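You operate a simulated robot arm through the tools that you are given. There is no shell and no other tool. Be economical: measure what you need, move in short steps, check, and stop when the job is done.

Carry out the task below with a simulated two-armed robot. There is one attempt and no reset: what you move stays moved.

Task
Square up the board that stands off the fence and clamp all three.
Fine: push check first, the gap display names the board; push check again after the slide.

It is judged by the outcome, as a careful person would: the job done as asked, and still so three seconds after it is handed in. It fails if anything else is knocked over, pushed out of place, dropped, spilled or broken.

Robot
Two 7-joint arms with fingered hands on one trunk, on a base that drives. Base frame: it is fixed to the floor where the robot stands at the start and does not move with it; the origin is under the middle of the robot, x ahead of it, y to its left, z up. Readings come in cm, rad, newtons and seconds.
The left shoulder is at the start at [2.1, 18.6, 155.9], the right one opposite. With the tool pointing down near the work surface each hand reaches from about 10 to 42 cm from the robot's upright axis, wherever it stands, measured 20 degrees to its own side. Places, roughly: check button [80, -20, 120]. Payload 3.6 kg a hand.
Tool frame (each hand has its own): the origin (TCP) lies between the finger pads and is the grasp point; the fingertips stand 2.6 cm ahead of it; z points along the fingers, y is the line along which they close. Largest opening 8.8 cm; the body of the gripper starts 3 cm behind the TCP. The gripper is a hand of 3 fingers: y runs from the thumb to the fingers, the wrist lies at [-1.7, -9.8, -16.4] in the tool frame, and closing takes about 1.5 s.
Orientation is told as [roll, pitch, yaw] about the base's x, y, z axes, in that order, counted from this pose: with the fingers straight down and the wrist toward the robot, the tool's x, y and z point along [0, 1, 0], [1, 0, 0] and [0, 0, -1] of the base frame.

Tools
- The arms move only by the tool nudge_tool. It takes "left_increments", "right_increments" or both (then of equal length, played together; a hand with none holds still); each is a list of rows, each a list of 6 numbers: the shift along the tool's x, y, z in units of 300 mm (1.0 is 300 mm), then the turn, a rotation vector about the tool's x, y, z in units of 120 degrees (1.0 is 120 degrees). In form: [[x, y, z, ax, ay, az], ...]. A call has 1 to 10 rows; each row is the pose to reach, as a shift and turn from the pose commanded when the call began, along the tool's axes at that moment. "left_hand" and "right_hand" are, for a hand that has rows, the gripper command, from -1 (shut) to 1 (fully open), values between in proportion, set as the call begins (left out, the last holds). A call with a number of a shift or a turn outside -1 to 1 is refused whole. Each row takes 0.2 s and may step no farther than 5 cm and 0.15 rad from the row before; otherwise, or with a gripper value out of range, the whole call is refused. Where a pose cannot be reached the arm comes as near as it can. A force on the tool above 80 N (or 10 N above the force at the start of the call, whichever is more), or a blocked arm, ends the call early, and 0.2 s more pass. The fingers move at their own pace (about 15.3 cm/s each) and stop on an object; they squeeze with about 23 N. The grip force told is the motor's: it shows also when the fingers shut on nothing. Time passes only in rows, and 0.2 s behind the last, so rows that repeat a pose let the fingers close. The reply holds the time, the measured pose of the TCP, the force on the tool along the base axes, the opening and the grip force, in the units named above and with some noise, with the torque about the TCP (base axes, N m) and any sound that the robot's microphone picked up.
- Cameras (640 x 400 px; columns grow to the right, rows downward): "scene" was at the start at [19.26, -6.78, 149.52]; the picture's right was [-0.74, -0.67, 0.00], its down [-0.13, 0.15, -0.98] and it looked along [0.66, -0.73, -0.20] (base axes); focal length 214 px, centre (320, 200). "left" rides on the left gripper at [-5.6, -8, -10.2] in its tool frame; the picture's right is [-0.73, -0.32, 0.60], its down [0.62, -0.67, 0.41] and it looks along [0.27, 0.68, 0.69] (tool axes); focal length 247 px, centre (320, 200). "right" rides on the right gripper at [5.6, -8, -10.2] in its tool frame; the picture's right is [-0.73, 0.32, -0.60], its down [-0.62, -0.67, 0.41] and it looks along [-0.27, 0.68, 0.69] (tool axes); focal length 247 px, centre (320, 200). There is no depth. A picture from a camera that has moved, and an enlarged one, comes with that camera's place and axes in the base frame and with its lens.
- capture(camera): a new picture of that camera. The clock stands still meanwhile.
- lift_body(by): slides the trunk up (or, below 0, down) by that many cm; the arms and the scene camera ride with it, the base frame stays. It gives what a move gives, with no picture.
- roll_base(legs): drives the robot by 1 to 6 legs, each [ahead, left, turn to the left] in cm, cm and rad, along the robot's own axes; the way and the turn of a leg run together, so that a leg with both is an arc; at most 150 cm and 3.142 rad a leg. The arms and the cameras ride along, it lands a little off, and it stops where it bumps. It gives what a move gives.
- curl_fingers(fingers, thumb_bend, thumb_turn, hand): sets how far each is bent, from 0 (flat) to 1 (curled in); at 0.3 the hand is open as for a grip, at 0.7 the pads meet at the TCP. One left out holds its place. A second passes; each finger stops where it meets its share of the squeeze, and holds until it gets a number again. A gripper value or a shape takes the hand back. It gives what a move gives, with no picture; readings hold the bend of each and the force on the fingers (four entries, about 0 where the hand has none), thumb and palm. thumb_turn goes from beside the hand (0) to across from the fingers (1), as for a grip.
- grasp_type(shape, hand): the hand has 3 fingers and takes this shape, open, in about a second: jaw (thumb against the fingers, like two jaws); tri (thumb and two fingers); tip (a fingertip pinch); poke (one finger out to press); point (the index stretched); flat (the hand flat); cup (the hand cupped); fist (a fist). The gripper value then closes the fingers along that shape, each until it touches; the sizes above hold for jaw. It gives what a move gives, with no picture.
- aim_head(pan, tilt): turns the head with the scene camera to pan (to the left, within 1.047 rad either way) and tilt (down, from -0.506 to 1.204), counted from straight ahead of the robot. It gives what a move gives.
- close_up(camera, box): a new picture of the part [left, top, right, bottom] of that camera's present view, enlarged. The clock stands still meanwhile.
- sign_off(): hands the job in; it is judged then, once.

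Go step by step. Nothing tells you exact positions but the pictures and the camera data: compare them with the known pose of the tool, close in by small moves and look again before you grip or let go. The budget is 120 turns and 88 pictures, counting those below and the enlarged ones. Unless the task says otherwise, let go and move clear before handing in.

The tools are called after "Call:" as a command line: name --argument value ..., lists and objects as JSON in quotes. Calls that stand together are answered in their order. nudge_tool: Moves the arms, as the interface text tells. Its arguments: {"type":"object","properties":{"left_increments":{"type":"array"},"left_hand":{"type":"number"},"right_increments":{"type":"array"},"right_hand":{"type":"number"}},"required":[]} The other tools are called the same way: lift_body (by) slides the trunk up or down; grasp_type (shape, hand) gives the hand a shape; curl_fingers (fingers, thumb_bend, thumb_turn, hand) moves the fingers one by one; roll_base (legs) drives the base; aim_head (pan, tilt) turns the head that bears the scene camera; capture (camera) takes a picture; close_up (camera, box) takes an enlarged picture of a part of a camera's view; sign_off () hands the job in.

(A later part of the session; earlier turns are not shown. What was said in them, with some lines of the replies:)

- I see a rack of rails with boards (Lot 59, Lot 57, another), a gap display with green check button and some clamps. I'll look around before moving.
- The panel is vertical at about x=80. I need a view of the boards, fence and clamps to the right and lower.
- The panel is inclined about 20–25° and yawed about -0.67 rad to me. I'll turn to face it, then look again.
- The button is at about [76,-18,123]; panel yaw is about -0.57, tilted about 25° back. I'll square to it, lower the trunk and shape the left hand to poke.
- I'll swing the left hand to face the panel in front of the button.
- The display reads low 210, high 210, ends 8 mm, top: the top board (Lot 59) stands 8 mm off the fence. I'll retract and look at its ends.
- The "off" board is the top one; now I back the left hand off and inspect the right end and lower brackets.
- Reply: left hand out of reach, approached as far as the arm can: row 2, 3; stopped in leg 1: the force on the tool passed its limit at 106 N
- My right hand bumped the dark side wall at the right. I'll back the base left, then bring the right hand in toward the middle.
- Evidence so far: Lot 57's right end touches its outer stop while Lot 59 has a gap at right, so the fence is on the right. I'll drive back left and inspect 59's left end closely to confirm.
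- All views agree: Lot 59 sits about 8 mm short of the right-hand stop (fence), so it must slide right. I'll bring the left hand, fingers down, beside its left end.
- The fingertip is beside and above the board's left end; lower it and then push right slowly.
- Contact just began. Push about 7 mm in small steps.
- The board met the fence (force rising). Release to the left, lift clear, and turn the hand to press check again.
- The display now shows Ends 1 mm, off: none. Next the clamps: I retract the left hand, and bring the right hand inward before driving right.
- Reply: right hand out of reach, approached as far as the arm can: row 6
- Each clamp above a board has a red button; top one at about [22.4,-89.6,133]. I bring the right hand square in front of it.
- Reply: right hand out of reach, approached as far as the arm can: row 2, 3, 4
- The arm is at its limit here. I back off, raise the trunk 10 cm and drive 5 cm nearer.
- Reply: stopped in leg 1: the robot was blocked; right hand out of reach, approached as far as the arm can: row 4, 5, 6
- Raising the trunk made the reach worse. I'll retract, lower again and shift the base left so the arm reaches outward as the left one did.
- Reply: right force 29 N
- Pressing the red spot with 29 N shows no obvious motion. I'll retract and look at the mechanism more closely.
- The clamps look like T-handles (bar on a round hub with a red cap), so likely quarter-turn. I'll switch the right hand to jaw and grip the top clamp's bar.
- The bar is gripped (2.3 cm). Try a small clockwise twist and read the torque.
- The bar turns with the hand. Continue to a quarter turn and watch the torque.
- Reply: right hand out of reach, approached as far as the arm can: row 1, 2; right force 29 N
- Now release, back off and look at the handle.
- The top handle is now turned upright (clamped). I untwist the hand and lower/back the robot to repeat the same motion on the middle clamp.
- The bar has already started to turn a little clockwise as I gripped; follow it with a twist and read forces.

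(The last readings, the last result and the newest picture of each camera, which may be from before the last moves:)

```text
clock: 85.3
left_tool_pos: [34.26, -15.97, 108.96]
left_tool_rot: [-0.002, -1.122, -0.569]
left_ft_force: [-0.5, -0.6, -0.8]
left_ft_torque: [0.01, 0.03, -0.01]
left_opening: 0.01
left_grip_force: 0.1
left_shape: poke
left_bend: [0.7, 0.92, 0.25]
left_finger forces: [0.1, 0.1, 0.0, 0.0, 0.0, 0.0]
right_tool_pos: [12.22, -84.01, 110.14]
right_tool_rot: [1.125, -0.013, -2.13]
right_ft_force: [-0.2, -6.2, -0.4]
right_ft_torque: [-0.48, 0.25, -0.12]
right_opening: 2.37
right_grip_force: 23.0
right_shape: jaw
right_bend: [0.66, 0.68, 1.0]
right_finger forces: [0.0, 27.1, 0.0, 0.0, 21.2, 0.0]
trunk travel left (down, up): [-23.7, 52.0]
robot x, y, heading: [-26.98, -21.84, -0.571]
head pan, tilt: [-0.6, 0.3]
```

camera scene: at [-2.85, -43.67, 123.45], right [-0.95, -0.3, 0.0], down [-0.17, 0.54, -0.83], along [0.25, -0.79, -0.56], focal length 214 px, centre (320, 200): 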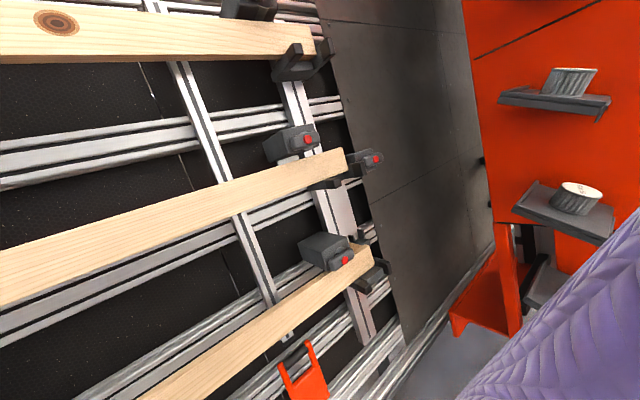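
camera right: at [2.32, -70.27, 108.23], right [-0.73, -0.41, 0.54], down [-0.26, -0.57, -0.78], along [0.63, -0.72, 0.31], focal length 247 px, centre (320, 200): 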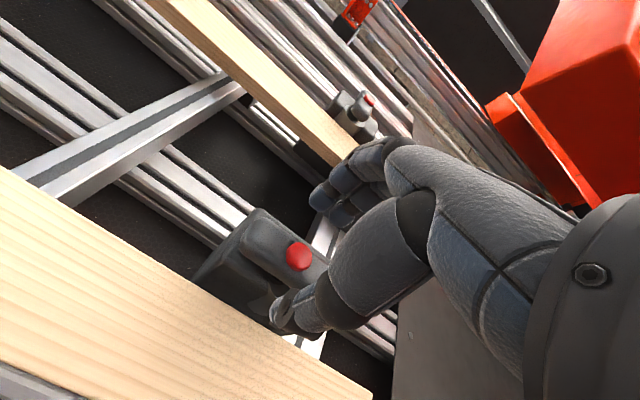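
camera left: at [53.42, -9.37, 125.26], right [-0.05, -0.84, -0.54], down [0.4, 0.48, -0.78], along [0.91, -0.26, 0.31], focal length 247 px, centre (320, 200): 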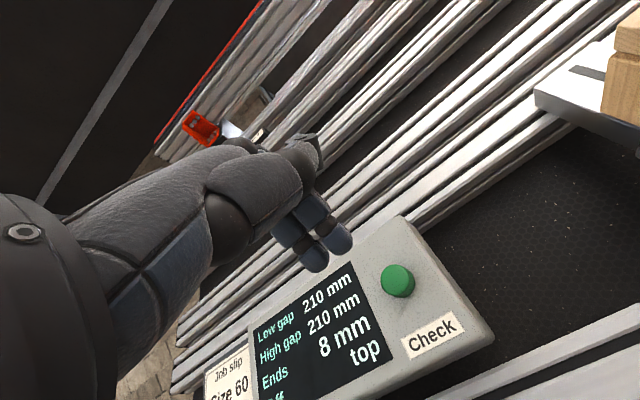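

Call:
nudge_tool --right_increments '[[0, 0, 0, 0, 0, 0], [0, 0, 0, 0, 0, 0], [0, 0, -0.03, 0, 0, 0], [0, 0, -0.14, 0, 0, 0], [0, 0, -0.28, 0, 0, 0], [0, 0, -0.42, 0, 0, 0]]' --right_hand 0.5

Call:
aim_head --pan -0.6 --tilt 0.2

Call:
capture --camera "scene"

```text
clock: 86.7
left_tool_pos: [34.11, -15.76, 109.03]
left_tool_rot: [-0.004, -1.123, -0.567]
left_ft_force: [0.0, -0.5, 1.1]
left_ft_torque: [-0.05, 0.01, 0.0]
left_opening: 0.0
left_grip_force: 0.2
left_shape: poke
left_bend: [0.7, 0.92, 0.25]
left_finger forces: [0.0, 0.0, 0.1, 0.0, 0.0, 0.0]
right_tool_pos: [2.54, -78.03, 115.55]
right_tool_rot: [1.123, -0.013, -2.129]
right_ft_force: [0.0, -0.4, -0.7]
right_ft_torque: [0.01, 0.01, 0.01]
right_opening: 6.55
right_grip_force: 0.0
right_shape: jaw
right_bend: [0.34, 0.52, 0.99]
right_finger forces: [0.0, 0.0, 0.0, 0.0, 0.1, 0.0]
trunk travel left (down, up): [-23.7, 52.0]
robot x, y, heading: [-26.78, -21.35, -0.569]
head pan, tilt: [-0.6, 0.3]
```

```text
clock: 87.4
left_tool_pos: [34.19, -15.87, 109.07]
left_tool_rot: [-0.004, -1.125, -0.567]
left_ft_force: [-0.4, -0.2, 0.5]
left_ft_torque: [-0.03, -0.01, 0.02]
left_opening: 0.0
left_grip_force: 0.1
left_shape: poke
left_bend: [0.7, 0.92, 0.25]
left_finger forces: [0.0, 0.1, 0.1, 0.0, 0.0, 0.1]
right_tool_pos: [2.57, -78.07, 115.35]
right_tool_rot: [1.123, -0.013, -2.129]
right_ft_force: [-0.1, 0.4, 0.2]
right_ft_torque: [0.01, 0.0, 0.04]
right_opening: 6.56
right_grip_force: 0.0
right_shape: jaw
right_bend: [0.34, 0.52, 0.99]
right_finger forces: [0.0, 0.0, 0.0, 0.0, 0.0, 0.1]
trunk travel left (down, up): [-23.7, 52.0]
robot x, y, heading: [-27.07, -21.55, -0.566]
head pan, tilt: [-0.6, 0.201]
```

```text
12 pictures are left
camera scene: at [-9.11, -39.19, 101.08], right [-0.92, -0.39, 0.0], down [-0.08, 0.18, -0.98], along [0.38, -0.9, -0.2], focal length 214 px, centre (320, 200)
```

scene: 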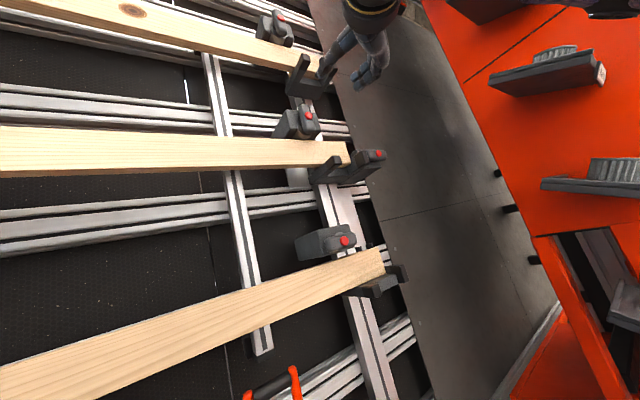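

Call:
close_up --camera "scene" --box '[240, 5, 400, 165]'

```text
2.50 times, centred on (320, 85) of scene
camera zoom: at [-9.11, -39.19, 101.08], right [-0.92, -0.39, 0.0], down [-0.08, 0.18, -0.98], along [0.38, -0.9, -0.2], focal length 536 px, centre (320, 488)
```

zoom: 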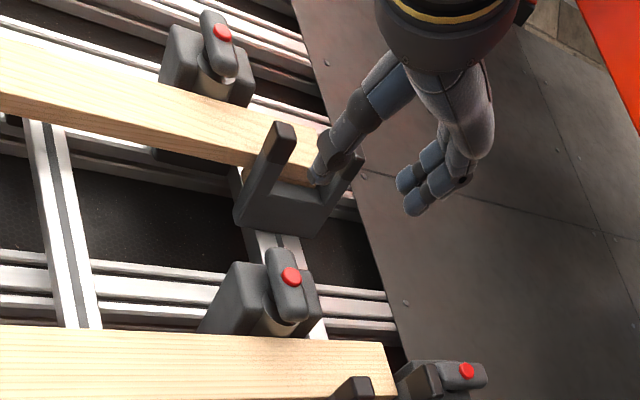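

Both handles match (upright). Untwist and move down to the bottom clamp the same way.

Call:
nudge_tool --right_increments '[[0, 0, -0.02, 0, 0, -0.07], [0, 0, -0.02, 0, 0, -0.14], [0, 0, -0.02, 0, 0, -0.21], [0, 0, -0.02, 0, 0, -0.28], [0, 0, -0.02, 0, 0, -0.35], [0, 0, -0.02, 0, 0, -0.42], [0, 0, -0.02, 0, 0, -0.49], [0, 0, -0.02, 0, 0, -0.56], [0, 0, -0.02, 0, 0, -0.63], [0, 0, -0.02, 0, 0, -0.7]]'

Call:
roll_base --legs '[[-11.7, 0, 0]]'

Call:
lift_body --by -23.6

Call:
nudge_tool --right_increments '[[0, 0, 0, 0, 0, -0.044]]' --right_hand 0.4

```text
clock: 89.6
left_tool_pos: [34.21, -15.93, 108.86]
left_tool_rot: [-0.004, -1.122, -0.566]
left_ft_force: [0.8, 0.6, -0.3]
left_ft_torque: [0.01, 0.0, 0.0]
left_opening: 0.01
left_grip_force: 0.1
left_shape: poke
left_bend: [0.7, 0.92, 0.25]
left_finger forces: [0.0, 0.0, 0.1, 0.0, 0.1, 0.0]
right_tool_pos: [2.14, -77.72, 115.63]
right_tool_rot: [0.177, -1.117, -0.763]
right_ft_force: [0.5, -0.1, -0.2]
right_ft_torque: [0.02, 0.01, 0.01]
right_opening: 6.54
right_grip_force: 0.1
right_shape: jaw
right_bend: [0.34, 0.52, 0.99]
right_finger forces: [0.0, 0.1, 0.1, 0.0, 0.0, 0.0]
trunk travel left (down, up): [-23.7, 52.0]
robot x, y, heading: [-26.65, -21.85, -0.573]
head pan, tilt: [-0.6, 0.201]
```

```text
clock: 90.8
left_tool_pos: [24.15, -9.45, 109.04]
left_tool_rot: [-0.002, -1.126, -0.567]
left_ft_force: [0.1, -0.4, 1.1]
left_ft_torque: [-0.01, -0.01, -0.02]
left_opening: 0.01
left_grip_force: 0.1
left_shape: poke
left_bend: [0.7, 0.92, 0.25]
left_finger forces: [0.0, 0.0, 0.0, 0.0, 0.0, 0.1]
right_tool_pos: [-7.86, -71.21, 115.68]
right_tool_rot: [0.182, -1.114, -0.769]
right_ft_force: [0.7, -0.3, 0.3]
right_ft_torque: [-0.04, -0.01, 0.01]
right_opening: 6.55
right_grip_force: 0.0
right_shape: jaw
right_bend: [0.34, 0.52, 0.99]
right_finger forces: [0.0, 0.0, 0.0, 0.1, 0.0, 0.1]
trunk travel left (down, up): [-23.7, 52.0]
robot x, y, heading: [-36.62, -14.84, -0.572]
head pan, tilt: [-0.6, 0.201]
```

```text
clock: 93.3
left_tool_pos: [31.47, -14.11, 73.8]
left_tool_rot: [-0.002, -0.835, -0.569]
left_ft_force: [-0.2, -0.2, 0.2]
left_ft_torque: [0.01, 0.01, 0.0]
left_opening: 0.01
left_grip_force: 0.1
left_shape: poke
left_bend: [0.7, 0.92, 0.25]
left_finger forces: [0.1, 0.0, 0.1, 0.1, 0.0, 0.1]
right_tool_pos: [-1.23, -75.53, 82.92]
right_tool_rot: [0.116, -0.916, -0.712]
right_ft_force: [-4.0, -1.6, 22.6]
right_ft_torque: [-0.35, -1.04, -0.21]
right_opening: 7.31
right_grip_force: 0.0
right_shape: jaw
right_bend: [0.3, 0.52, 0.99]
right_finger forces: [19.1, 0.5, 0.0, 0.1, 0.0, 0.0]
trunk travel left (down, up): [-0.1, 75.6]
robot x, y, heading: [-36.76, -15.37, -0.571]
head pan, tilt: [-0.6, 0.201]
```

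```text
clock: 93.7
left_tool_pos: [31.42, -14.18, 73.94]
left_tool_rot: [-0.002, -0.834, -0.568]
left_ft_force: [-0.6, 0.5, 0.3]
left_ft_torque: [0.01, -0.01, -0.01]
left_opening: 0.0
left_grip_force: 0.0
left_shape: poke
left_bend: [0.7, 0.92, 0.25]
left_finger forces: [0.0, 0.0, 0.1, 0.0, 0.0, 0.1]
right_tool_pos: [-1.31, -75.75, 83.17]
right_tool_rot: [-0.005, -0.921, -0.567]
right_ft_force: [-5.3, -10.6, 26.6]
right_ft_torque: [-0.14, -1.23, -0.51]
right_opening: 7.16
right_grip_force: 0.1
right_shape: jaw
right_bend: [0.3, 0.56, 0.99]
right_finger forces: [20.8, 4.3, 0.0, 0.0, 0.0, 0.0]
trunk travel left (down, up): [-0.1, 75.6]
robot x, y, heading: [-36.72, -15.14, -0.571]
head pan, tilt: [-0.6, 0.201]
```

The trunk leans at its lowest and a finger is pressing something near the bottom clamp; raise back a bit at once and look.

Call:
lift_body --by 7

Call:
capture --camera "right"

```text
clock: 94.8
left_tool_pos: [31.61, -14.21, 80.64]
left_tool_rot: [-0.002, -0.828, -0.569]
left_ft_force: [0.2, 0.3, 0.1]
left_ft_torque: [0.0, -0.02, -0.01]
left_opening: 0.0
left_grip_force: 0.1
left_shape: poke
left_bend: [0.7, 0.92, 0.25]
left_finger forces: [0.0, 0.1, 0.1, 0.0, 0.0, 0.0]
right_tool_pos: [-1.02, -75.72, 89.32]
right_tool_rot: [-0.002, -0.906, -0.559]
right_ft_force: [-1.0, 0.5, -0.6]
right_ft_torque: [-0.01, -0.02, -0.03]
right_opening: 6.17
right_grip_force: 0.1
right_shape: jaw
right_bend: [0.35, 0.56, 0.99]
right_finger forces: [0.0, 0.0, 0.0, 0.0, 0.0, 0.1]
trunk travel left (down, up): [-7.1, 68.6]
robot x, y, heading: [-36.61, -14.7, -0.568]
head pan, tilt: [-0.6, 0.201]
```

```text
10 pictures are left
camera right: at [-9.11, -63.98, 89.3], right [-0.62, -0.47, 0.62], down [-0.41, -0.48, -0.78], along [0.67, -0.74, 0.11], focal length 247 px, centre (320, 200)
```

right: 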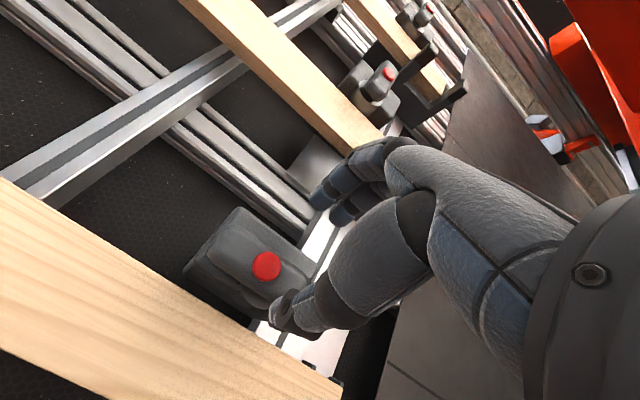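

Call:
nudge_tool --right_increments '[[0, 0, -0.06, -0.05, 0, 0], [0, 0, -0.1, -0.103, 0, 0]]'

Call:
nudge_tool --right_increments '[[0.01, -0.083, 0.02, 0, 0, 0], [0.02, -0.083, 0.1, 0, 0, 0], [0.02, -0.083, 0.16, 0, 0, 0]]'

Call:
capture --camera "right"

```text
clock: 95.4
left_tool_pos: [31.56, -14.3, 80.67]
left_tool_rot: [-0.002, -0.832, -0.569]
left_ft_force: [-0.6, 0.0, 0.9]
left_ft_torque: [0.01, 0.01, -0.05]
left_opening: 0.0
left_grip_force: 0.0
left_shape: poke
left_bend: [0.7, 0.92, 0.25]
left_finger forces: [0.1, 0.1, 0.0, 0.0, 0.1, 0.1]
right_tool_pos: [-3.21, -74.41, 91.47]
right_tool_rot: [-0.004, -1.125, -0.557]
right_ft_force: [0.7, 0.4, 0.3]
right_ft_torque: [-0.03, 0.03, -0.01]
right_opening: 6.22
right_grip_force: 0.0
right_shape: jaw
right_bend: [0.35, 0.56, 0.99]
right_finger forces: [0.0, 0.0, 0.0, 0.0, 0.1, 0.1]
trunk travel left (down, up): [-7.1, 68.6]
robot x, y, heading: [-36.98, -15.16, -0.568]
head pan, tilt: [-0.6, 0.201]
```

```text
clock: 96.2
left_tool_pos: [31.62, -14.2, 80.62]
left_tool_rot: [-0.004, -0.832, -0.569]
left_ft_force: [0.0, -0.7, 0.3]
left_ft_torque: [-0.03, 0.01, -0.03]
left_opening: 0.03
left_grip_force: 0.0
left_shape: poke
left_bend: [0.7, 0.92, 0.25]
left_finger forces: [0.0, 0.0, 0.0, 0.0, 0.0, 0.0]
right_tool_pos: [0.0, -75.62, 87.0]
right_tool_rot: [-0.004, -1.125, -0.559]
right_ft_force: [0.7, -0.2, 0.4]
right_ft_torque: [-0.01, 0.04, -0.01]
right_opening: 6.19
right_grip_force: 0.1
right_shape: jaw
right_bend: [0.35, 0.56, 0.99]
right_finger forces: [0.1, 0.0, 0.0, 0.1, 0.0, 0.0]
trunk travel left (down, up): [-7.1, 68.6]
robot x, y, heading: [-36.79, -15.47, -0.569]
head pan, tilt: [-0.6, 0.201]
```

```text
9 pictures are left
camera right: at [-7.74, -64.2, 84.09], right [-0.73, -0.4, 0.55], down [-0.26, -0.57, -0.78], along [0.63, -0.71, 0.31], focal length 247 px, centre (320, 200)
```

right: 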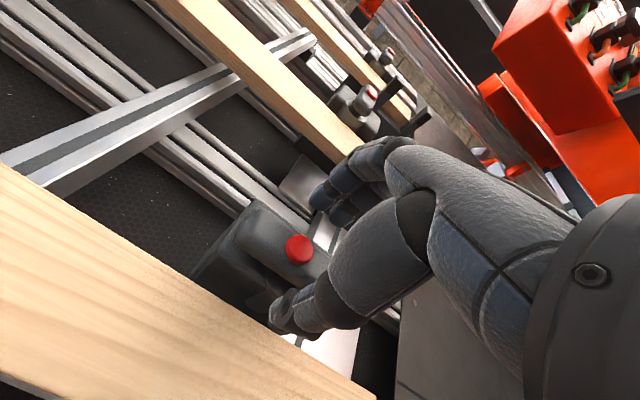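

Call:
nudge_tool --right_increments '[[0.002, 0.02, 0.03, 0, 0, 0], [0.002, 0.022, 0.07, 0, 0, 0], [0.002, 0.022, 0.11, 0, 0, 0]]'

Call:
close_up --camera "right" --box '[180, 160, 420, 340]'

```text
clock: 97.0
left_tool_pos: [31.63, -14.22, 80.66]
left_tool_rot: [-0.003, -0.832, -0.569]
left_ft_force: [0.0, 0.2, 0.7]
left_ft_torque: [-0.03, 0.0, -0.02]
left_opening: 0.0
left_grip_force: 0.0
left_shape: poke
left_bend: [0.7, 0.92, 0.25]
left_finger forces: [0.0, 0.0, 0.0, 0.0, 0.1, 0.0]
right_tool_pos: [2.7, -77.18, 86.32]
right_tool_rot: [-0.004, -1.125, -0.561]
right_ft_force: [-3.2, 1.4, 1.3]
right_ft_torque: [0.14, 0.16, 0.0]
right_opening: 6.29
right_grip_force: 0.0
right_shape: jaw
right_bend: [0.35, 0.54, 0.99]
right_finger forces: [0.0, 0.0, 0.1, 0.1, 4.1, 0.1]
trunk travel left (down, up): [-7.1, 68.6]
robot x, y, heading: [-37.07, -15.65, -0.57]
head pan, tilt: [-0.6, 0.201]
```

```text
2.22 times, centred on (300, 250) of right
camera zoom: at [-5.06, -65.75, 83.48], right [-0.73, -0.41, 0.55], down [-0.26, -0.57, -0.78], along [0.63, -0.71, 0.31], focal length 549 px, centre (364, 89)
```

zoom: 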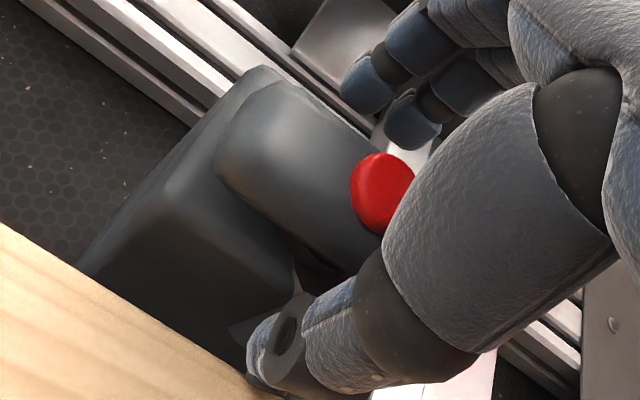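

Call:
nudge_tool --right_increments '[[-0.006, 0, -0.016, 0, 0, 0], [-0.006, 0, -0.016, 0, 0, 0]]'

Call:
nudge_tool --right_increments '[[0, 0, 0, 0, 0, 0], [0, 0, 0, 0, 0, 0], [0, 0, 0, 0, 0, 0], [0, 0, 0, 0, 0, 0], [0, 0, 0, 0, 0, 0], [0, 0, 0, 0, 0, 0]]' --right_hand -1

```text
clock: 97.6
left_tool_pos: [31.5, -14.27, 80.68]
left_tool_rot: [-0.001, -0.829, -0.569]
left_ft_force: [-0.2, -0.1, 0.7]
left_ft_torque: [0.0, 0.01, -0.02]
left_opening: 0.0
left_grip_force: 0.1
left_shape: poke
left_bend: [0.7, 0.92, 0.25]
left_finger forces: [0.0, 0.1, 0.0, 0.1, 0.0, 0.0]
right_tool_pos: [2.35, -77.11, 86.52]
right_tool_rot: [-0.006, -1.124, -0.56]
right_ft_force: [-0.2, -0.8, -0.9]
right_ft_torque: [0.02, 0.0, -0.03]
right_opening: 6.25
right_grip_force: 0.0
right_shape: jaw
right_bend: [0.35, 0.55, 0.99]
right_finger forces: [0.1, 0.0, 0.0, 0.1, 1.4, 0.0]
trunk travel left (down, up): [-7.1, 68.6]
robot x, y, heading: [-36.94, -15.62, -0.57]
head pan, tilt: [-0.6, 0.201]
```

```text
clock: 99.0
left_tool_pos: [31.51, -14.14, 80.63]
left_tool_rot: [-0.003, -0.831, -0.571]
left_ft_force: [-1.0, 0.3, -0.5]
left_ft_torque: [0.02, 0.0, 0.03]
left_opening: 0.01
left_grip_force: 0.0
left_shape: poke
left_bend: [0.7, 0.92, 0.25]
left_finger forces: [0.0, 0.0, 0.1, 0.0, 0.1, 0.1]
right_tool_pos: [2.31, -77.24, 86.55]
right_tool_rot: [-0.005, -1.124, -0.561]
right_ft_force: [0.7, -3.7, 4.2]
right_ft_torque: [-0.18, -0.03, -0.01]
right_opening: 3.03
right_grip_force: 22.9
right_shape: jaw
right_bend: [0.7, 0.54, 0.98]
right_finger forces: [0.9, 25.0, 0.0, 0.0, 20.3, 0.1]
trunk travel left (down, up): [-7.1, 68.6]
robot x, y, heading: [-36.38, -15.23, -0.57]
head pan, tilt: [-0.6, 0.201]
```

Call:
close_up --camera "right" --box '[180, 160, 420, 340]'

```text
2.22 times, centred on (300, 250) of right
camera zoom: at [-5.45, -65.75, 83.65], right [-0.73, -0.4, 0.55], down [-0.26, -0.57, -0.78], along [0.63, -0.71, 0.31], focal length 549 px, centre (364, 89)
```

zoom: 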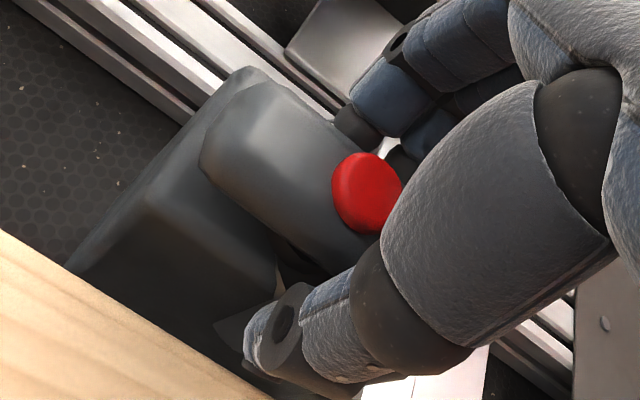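

The thumb is catching the clamp body rather than the bar; I open, back off 1 cm, match the bar's tilt and regrip.

Call:
nudge_tool --right_increments '[[0, 0, 0, 0, 0, 0], [0, 0, -0.02, 0, 0, 0], [0, 0.005, -0.06, 0, 0, 0.04], [0, 0.01, -0.06, 0, 0, 0.09], [0, 0.01, -0.036, 0, 0, 0.09]]' --right_hand 0.4

Call:
nudge_tool --right_increments '[[0, 0, 0, 0, 0, 0], [0, 0, 0, 0, 0, 0], [0, 0, 0, 0, 0, 0], [0, 0, 0, 0, 0, 0], [0, 0, 0, 0, 0, 0], [0, 0, 0, 0, 0, 0]]' --right_hand -1

```text
clock: 100.2
left_tool_pos: [31.61, -14.21, 80.61]
left_tool_rot: [-0.001, -0.83, -0.57]
left_ft_force: [0.1, 0.2, -0.3]
left_ft_torque: [0.0, -0.03, -0.03]
left_opening: 0.02
left_grip_force: 0.0
left_shape: poke
left_bend: [0.7, 0.92, 0.25]
left_finger forces: [0.1, 0.0, 0.1, 0.1, 0.0, 0.0]
right_tool_pos: [1.55, -76.76, 87.05]
right_tool_rot: [0.373, -1.088, -0.98]
right_ft_force: [-0.1, -0.1, 0.0]
right_ft_torque: [-0.03, -0.03, 0.02]
right_opening: 6.14
right_grip_force: 0.0
right_shape: jaw
right_bend: [0.36, 0.56, 0.99]
right_finger forces: [0.0, 0.0, 0.0, 0.0, 0.0, 0.0]
trunk travel left (down, up): [-7.1, 68.6]
robot x, y, heading: [-36.72, -15.34, -0.562]
head pan, tilt: [-0.6, 0.201]
```

```text
clock: 101.6
left_tool_pos: [31.54, -14.25, 80.63]
left_tool_rot: [-0.002, -0.831, -0.569]
left_ft_force: [0.7, -0.7, 0.8]
left_ft_torque: [-0.01, 0.0, 0.02]
left_opening: 0.01
left_grip_force: 0.0
left_shape: poke
left_bend: [0.7, 0.92, 0.25]
left_finger forces: [0.0, 0.0, 0.1, 0.0, 0.0, 0.0]
right_tool_pos: [1.52, -76.83, 87.12]
right_tool_rot: [0.369, -1.093, -0.976]
right_ft_force: [-3.3, -2.3, 2.8]
right_ft_torque: [-0.22, -0.07, -0.12]
right_opening: 2.39
right_grip_force: 22.5
right_shape: jaw
right_bend: [0.7, 0.59, 0.99]
right_finger forces: [0.0, 25.2, 0.1, 0.0, 19.9, 0.1]
trunk travel left (down, up): [-7.1, 68.6]
robot x, y, heading: [-36.71, -15.46, -0.569]
head pan, tilt: [-0.6, 0.201]
```

Gripping the bar, but it sits ~0.7 cm off-centre; open, shift and regrip so the axis is centred.

Call:
nudge_tool --right_increments '[[0, 0, 0, 0, 0, 0], [0, 0, 0, 0, 0, 0], [0, -0.01, 0, 0, 0, 0.02], [0, -0.022, 0, 0, 0, 0.04]]' --right_hand 0.4

Call:
nudge_tool --right_increments '[[0, 0, 0, 0, 0, 0], [0, 0, 0, 0, 0, 0], [0, 0, 0, 0, 0, 0], [0, 0, 0, 0, 0, 0], [0, 0, 0, 0, 0, 0], [0, 0, 0, 0, 0, 0]]' --right_hand -1

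```text
clock: 102.6
left_tool_pos: [31.53, -14.23, 80.69]
left_tool_rot: [-0.002, -0.831, -0.569]
left_ft_force: [1.0, -0.9, 0.0]
left_ft_torque: [-0.02, 0.0, -0.02]
left_opening: 0.01
left_grip_force: 0.1
left_shape: poke
left_bend: [0.7, 0.92, 0.25]
left_finger forces: [0.1, 0.1, 0.1, 0.0, 0.0, 0.1]
right_tool_pos: [1.48, -76.4, 86.43]
right_tool_rot: [0.51, -1.055, -1.136]
right_ft_force: [0.1, -0.2, -0.3]
right_ft_torque: [-0.01, -0.02, -0.02]
right_opening: 6.14
right_grip_force: 0.1
right_shape: jaw
right_bend: [0.36, 0.56, 0.99]
right_finger forces: [0.1, 0.0, 0.0, 0.0, 0.1, 0.0]
trunk travel left (down, up): [-7.1, 68.6]
robot x, y, heading: [-36.89, -15.29, -0.569]
head pan, tilt: [-0.6, 0.201]
```

```text
clock: 104.0
left_tool_pos: [31.5, -14.2, 80.74]
left_tool_rot: [-0.004, -0.831, -0.57]
left_ft_force: [0.2, 0.0, -0.1]
left_ft_torque: [0.03, -0.02, 0.02]
left_opening: 0.0
left_grip_force: 0.1
left_shape: poke
left_bend: [0.7, 0.92, 0.25]
left_finger forces: [0.0, 0.0, 0.0, 0.1, 0.0, 0.1]
right_tool_pos: [1.32, -76.52, 86.58]
right_tool_rot: [0.512, -1.056, -1.138]
right_ft_force: [-6.1, -5.8, 7.7]
right_ft_torque: [-0.38, -0.1, -0.24]
right_opening: 2.27
right_grip_force: 23.0
right_shape: jaw
right_bend: [0.67, 0.68, 0.99]
right_finger forces: [0.1, 34.5, 0.0, 0.1, 19.2, 0.0]
trunk travel left (down, up): [-7.1, 68.6]
robot x, y, heading: [-36.74, -15.31, -0.574]
head pan, tilt: [-0.6, 0.201]
```

Call:
nudge_tool --right_increments '[[0, 0, 0, 0, 0, 0.06], [0, 0, 0, 0, 0, 0.12], [0, 0, 0, 0, 0, 0.18], [0, 0, 0, 0, 0, 0.24], [0, 0, 0, 0, 0, 0.3]]'

```text
clock: 105.2
left_tool_pos: [31.37, -14.27, 80.88]
left_tool_rot: [0.0, -0.832, -0.571]
left_ft_force: [1.0, 0.0, -0.7]
left_ft_torque: [-0.03, -0.04, 0.0]
left_opening: 0.0
left_grip_force: 0.0
left_shape: poke
left_bend: [0.7, 0.92, 0.25]
left_finger forces: [0.0, 0.1, 0.1, 0.0, 0.0, 0.1]
right_tool_pos: [1.05, -76.6, 86.53]
right_tool_rot: [1.021, -0.595, -1.809]
right_ft_force: [-22.6, -4.0, -5.2]
right_ft_torque: [-0.55, 0.37, -0.65]
right_opening: 2.44
right_grip_force: 23.3
right_shape: jaw
right_bend: [0.68, 0.65, 1.0]
right_finger forces: [0.1, 49.9, 0.0, 0.1, 25.5, 0.0]
trunk travel left (down, up): [-7.1, 68.6]
robot x, y, heading: [-36.56, -15.44, -0.571]
head pan, tilt: [-0.6, 0.201]
```

Call:
nudge_tool --right_increments '[[-0.008, 0.002, -0.004, 0, 0, 0.05], [-0.014, 0.003, -0.007, 0, 0, 0.11], [-0.014, 0.003, -0.007, 0, 0, 0.17], [-0.014, 0.003, -0.007, 0, 0, 0.23], [-0.014, 0.003, -0.007, 0, 0, 0.28]]'

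Call:
close_up --camera "right" --box '[140, 130, 460, 370]'

```text
clock: 106.4
left_tool_pos: [31.49, -14.35, 80.77]
left_tool_rot: [-0.001, -0.831, -0.57]
left_ft_force: [0.8, -0.7, 0.4]
left_ft_torque: [0.03, 0.02, -0.03]
left_opening: 0.0
left_grip_force: 0.0
left_shape: poke
left_bend: [0.7, 0.92, 0.25]
left_finger forces: [0.0, 0.1, 0.0, 0.0, 0.0, 0.1]
right_tool_pos: [0.75, -76.73, 86.04]
right_tool_rot: [1.111, -0.076, -2.105]
right_ft_force: [-26.0, 1.9, -18.1]
right_ft_torque: [-0.33, 1.0, -0.9]
right_opening: 2.42
right_grip_force: 22.5
right_shape: jaw
right_bend: [0.67, 0.65, 1.0]
right_finger forces: [0.0, 57.6, 0.0, 0.0, 24.5, 0.0]
trunk travel left (down, up): [-7.1, 68.6]
robot x, y, heading: [-36.91, -15.37, -0.574]
head pan, tilt: [-0.6, 0.201]
```

```text
1.67 times, centred on (300, 250) of right
camera zoom: at [-0.72, -65.91, 94.83], right [-0.92, 0.14, -0.37], down [0.39, 0.48, -0.79], along [0.07, -0.87, -0.49], focal length 412 px, centre (353, 117)
```

zoom: 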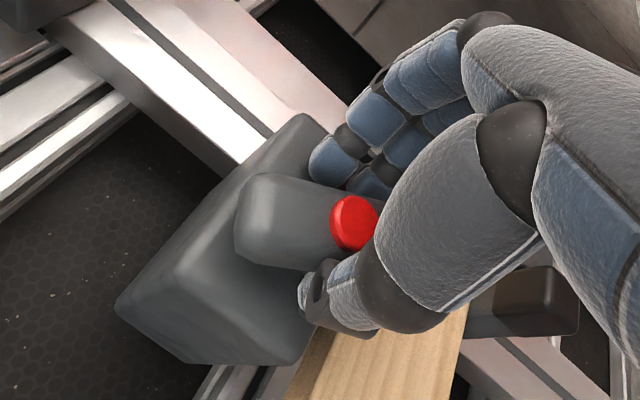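

Call:
nudge_tool --right_increments '[[0, 0, 0, 0, 0, 0], [0, 0, 0, 0, 0, 0], [0, 0, -0.05, 0, 0, 0], [0, 0, -0.15, 0, 0, 0], [0, 0, -0.25, 0, 0, 0]]' --right_hand 0.4

Call:
close_up --camera "right" --box '[140, 130, 460, 370]'

```text
clock: 107.6
left_tool_pos: [31.46, -14.19, 80.65]
left_tool_rot: [-0.001, -0.831, -0.57]
left_ft_force: [0.2, 0.6, 0.0]
left_ft_torque: [0.01, 0.0, 0.02]
left_opening: 0.02
left_grip_force: 0.0
left_shape: poke
left_bend: [0.7, 0.92, 0.25]
left_finger forces: [0.1, 0.0, 0.1, 0.0, 0.1, 0.0]
right_tool_pos: [-4.8, -74.36, 89.75]
right_tool_rot: [1.121, -0.076, -2.096]
right_ft_force: [0.1, 0.3, -0.4]
right_ft_torque: [-0.03, -0.02, -0.03]
right_opening: 6.12
right_grip_force: 0.0
right_shape: jaw
right_bend: [0.36, 0.56, 0.99]
right_finger forces: [0.0, 0.0, 0.0, 0.0, 0.0, 0.0]
right hand out of reach, approached as far as the arm can: row 5
trunk travel left (down, up): [-7.1, 68.6]
robot x, y, heading: [-36.55, -15.33, -0.564]
head pan, tilt: [-0.6, 0.201]
```

```text
1.67 times, centred on (300, 250) of right
camera zoom: at [-6.32, -63.5, 98.62], right [-0.92, 0.13, -0.38], down [0.39, 0.47, -0.79], along [0.08, -0.87, -0.48], focal length 412 px, centre (353, 117)
```

zoom: 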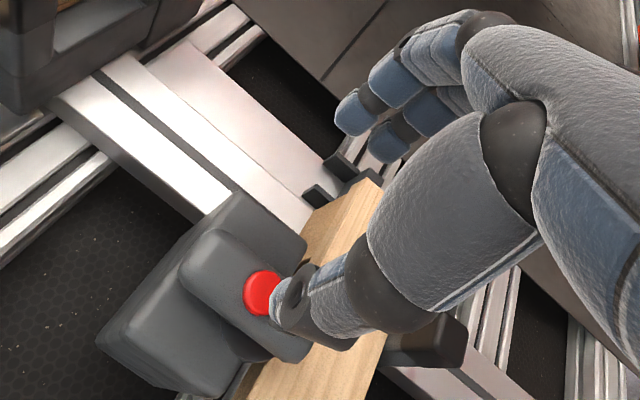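

The handle snapped over to the same position as the others on release. I back the robot away and check all three clamps.

Call:
roll_base --legs '[[-12, 0, 0]]'

Call:
lift_body --by 32

Call:
aim_head --pan -0.5 --tilt 0.35

Call:
capture --camera "scene"

```text
clock: 108.8
left_tool_pos: [21.41, -7.73, 80.72]
left_tool_rot: [-0.002, -0.831, -0.568]
left_ft_force: [0.1, -0.2, 0.3]
left_ft_torque: [-0.04, 0.01, 0.0]
left_opening: 0.01
left_grip_force: 0.1
left_shape: poke
left_bend: [0.7, 0.92, 0.25]
left_finger forces: [0.0, 0.0, 0.1, 0.1, 0.0, 0.0]
right_tool_pos: [-15.06, -67.85, 89.75]
right_tool_rot: [1.121, -0.077, -2.096]
right_ft_force: [0.2, -0.3, 0.2]
right_ft_torque: [0.03, 0.0, 0.01]
right_opening: 6.11
right_grip_force: 0.1
right_shape: jaw
right_bend: [0.36, 0.56, 0.99]
right_finger forces: [0.1, 0.1, 0.0, 0.0, 0.0, 0.1]
trunk travel left (down, up): [-7.1, 68.6]
robot x, y, heading: [-47.15, -8.88, -0.566]
head pan, tilt: [-0.6, 0.201]
```

```text
clock: 112.0
left_tool_pos: [21.33, -7.65, 112.67]
left_tool_rot: [-0.002, -0.83, -0.571]
left_ft_force: [-0.1, -0.5, -0.9]
left_ft_torque: [0.02, -0.02, 0.0]
left_opening: 0.0
left_grip_force: 0.0
left_shape: poke
left_bend: [0.7, 0.92, 0.25]
left_finger forces: [0.0, 0.0, 0.0, 0.0, 0.0, 0.0]
right_tool_pos: [-15.53, -67.63, 122.94]
right_tool_rot: [1.135, -0.081, -2.094]
right_ft_force: [-0.7, 0.3, -0.6]
right_ft_torque: [-0.01, 0.0, 0.02]
right_opening: 6.14
right_grip_force: 0.0
right_shape: jaw
right_bend: [0.36, 0.56, 0.99]
right_finger forces: [0.0, 0.0, 0.1, 0.1, 0.1, 0.0]
trunk travel left (down, up): [-39.1, 36.6]
robot x, y, heading: [-47.37, -8.84, -0.571]
head pan, tilt: [-0.6, 0.201]
```

```text
clock: 112.7
left_tool_pos: [21.47, -7.69, 112.73]
left_tool_rot: [-0.003, -0.831, -0.568]
left_ft_force: [0.5, -0.3, -0.1]
left_ft_torque: [-0.01, 0.02, 0.01]
left_opening: 0.02
left_grip_force: 0.0
left_shape: poke
left_bend: [0.7, 0.92, 0.25]
left_finger forces: [0.0, 0.0, 0.0, 0.0, 0.0, 0.0]
right_tool_pos: [-15.54, -67.44, 122.87]
right_tool_rot: [1.137, -0.08, -2.093]
right_ft_force: [-0.1, -0.9, 0.6]
right_ft_torque: [0.0, 0.0, 0.03]
right_opening: 6.13
right_grip_force: 0.2
right_shape: jaw
right_bend: [0.36, 0.56, 0.99]
right_finger forces: [0.0, 0.1, 0.0, 0.0, 0.1, 0.1]
trunk travel left (down, up): [-39.1, 36.6]
robot x, y, heading: [-46.77, -8.77, -0.568]
head pan, tilt: [-0.499, 0.351]
```

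```text
4 pictures are left
camera scene: at [-30.46, -24.61, 116.36], right [-0.88, -0.48, 0.0], down [-0.17, 0.3, -0.94], along [0.45, -0.82, -0.34], focal length 214 px, centre (320, 200)
```

scene: 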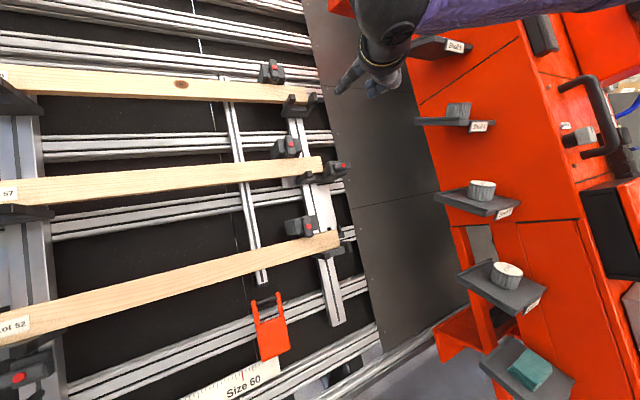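

Call:
close_up --camera "scene" --box '[240, 50, 360, 250]'

```text
2.00 times, centred on (300, 150) of scene
camera zoom: at [-30.46, -24.61, 116.36], right [-0.88, -0.48, 0.0], down [-0.17, 0.3, -0.94], along [0.45, -0.82, -0.34], focal length 429 px, centre (360, 300)
```

zoom: 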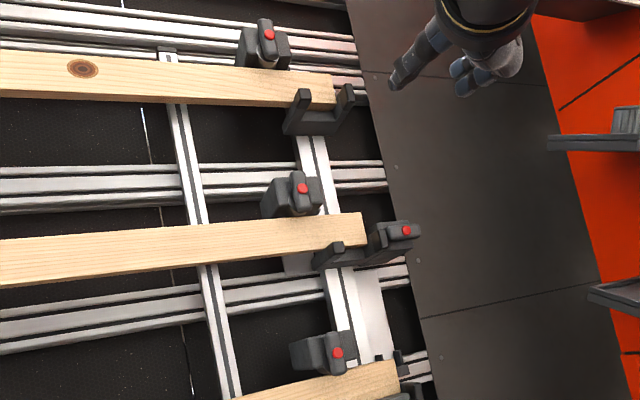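

Lot 59 now sits against the fence: the second check read Ends 1 mm, off: none. All three clamp handles are upright and both hands are clear, so I'm handing in.

Call:
sign_off

```text
The job is handed in.
```

I slid the top board (Lot 59) right until it met the fence and turned all three board clamps to their upright, clamped position.

- **Check readings:** the first check read Ends 8 mm, top. The check after the slide read 210 mm, 210 mm, Ends 1 mm, off: none. I did not push check again after clamping.
- **Clamps:** the handles are quarter-turn. I took upright as clamped because each stopped there or snapped over to it.
- **Contacts:** early on, my right hand bumped a shelf or panel on the orange rack at the right, with about 106 N of force. Later the base touched the foot of the rack, and a finger pressed the bottom clamp with roughly 25 N before I backed off. I saw nothing displaced in the pictures afterwards.
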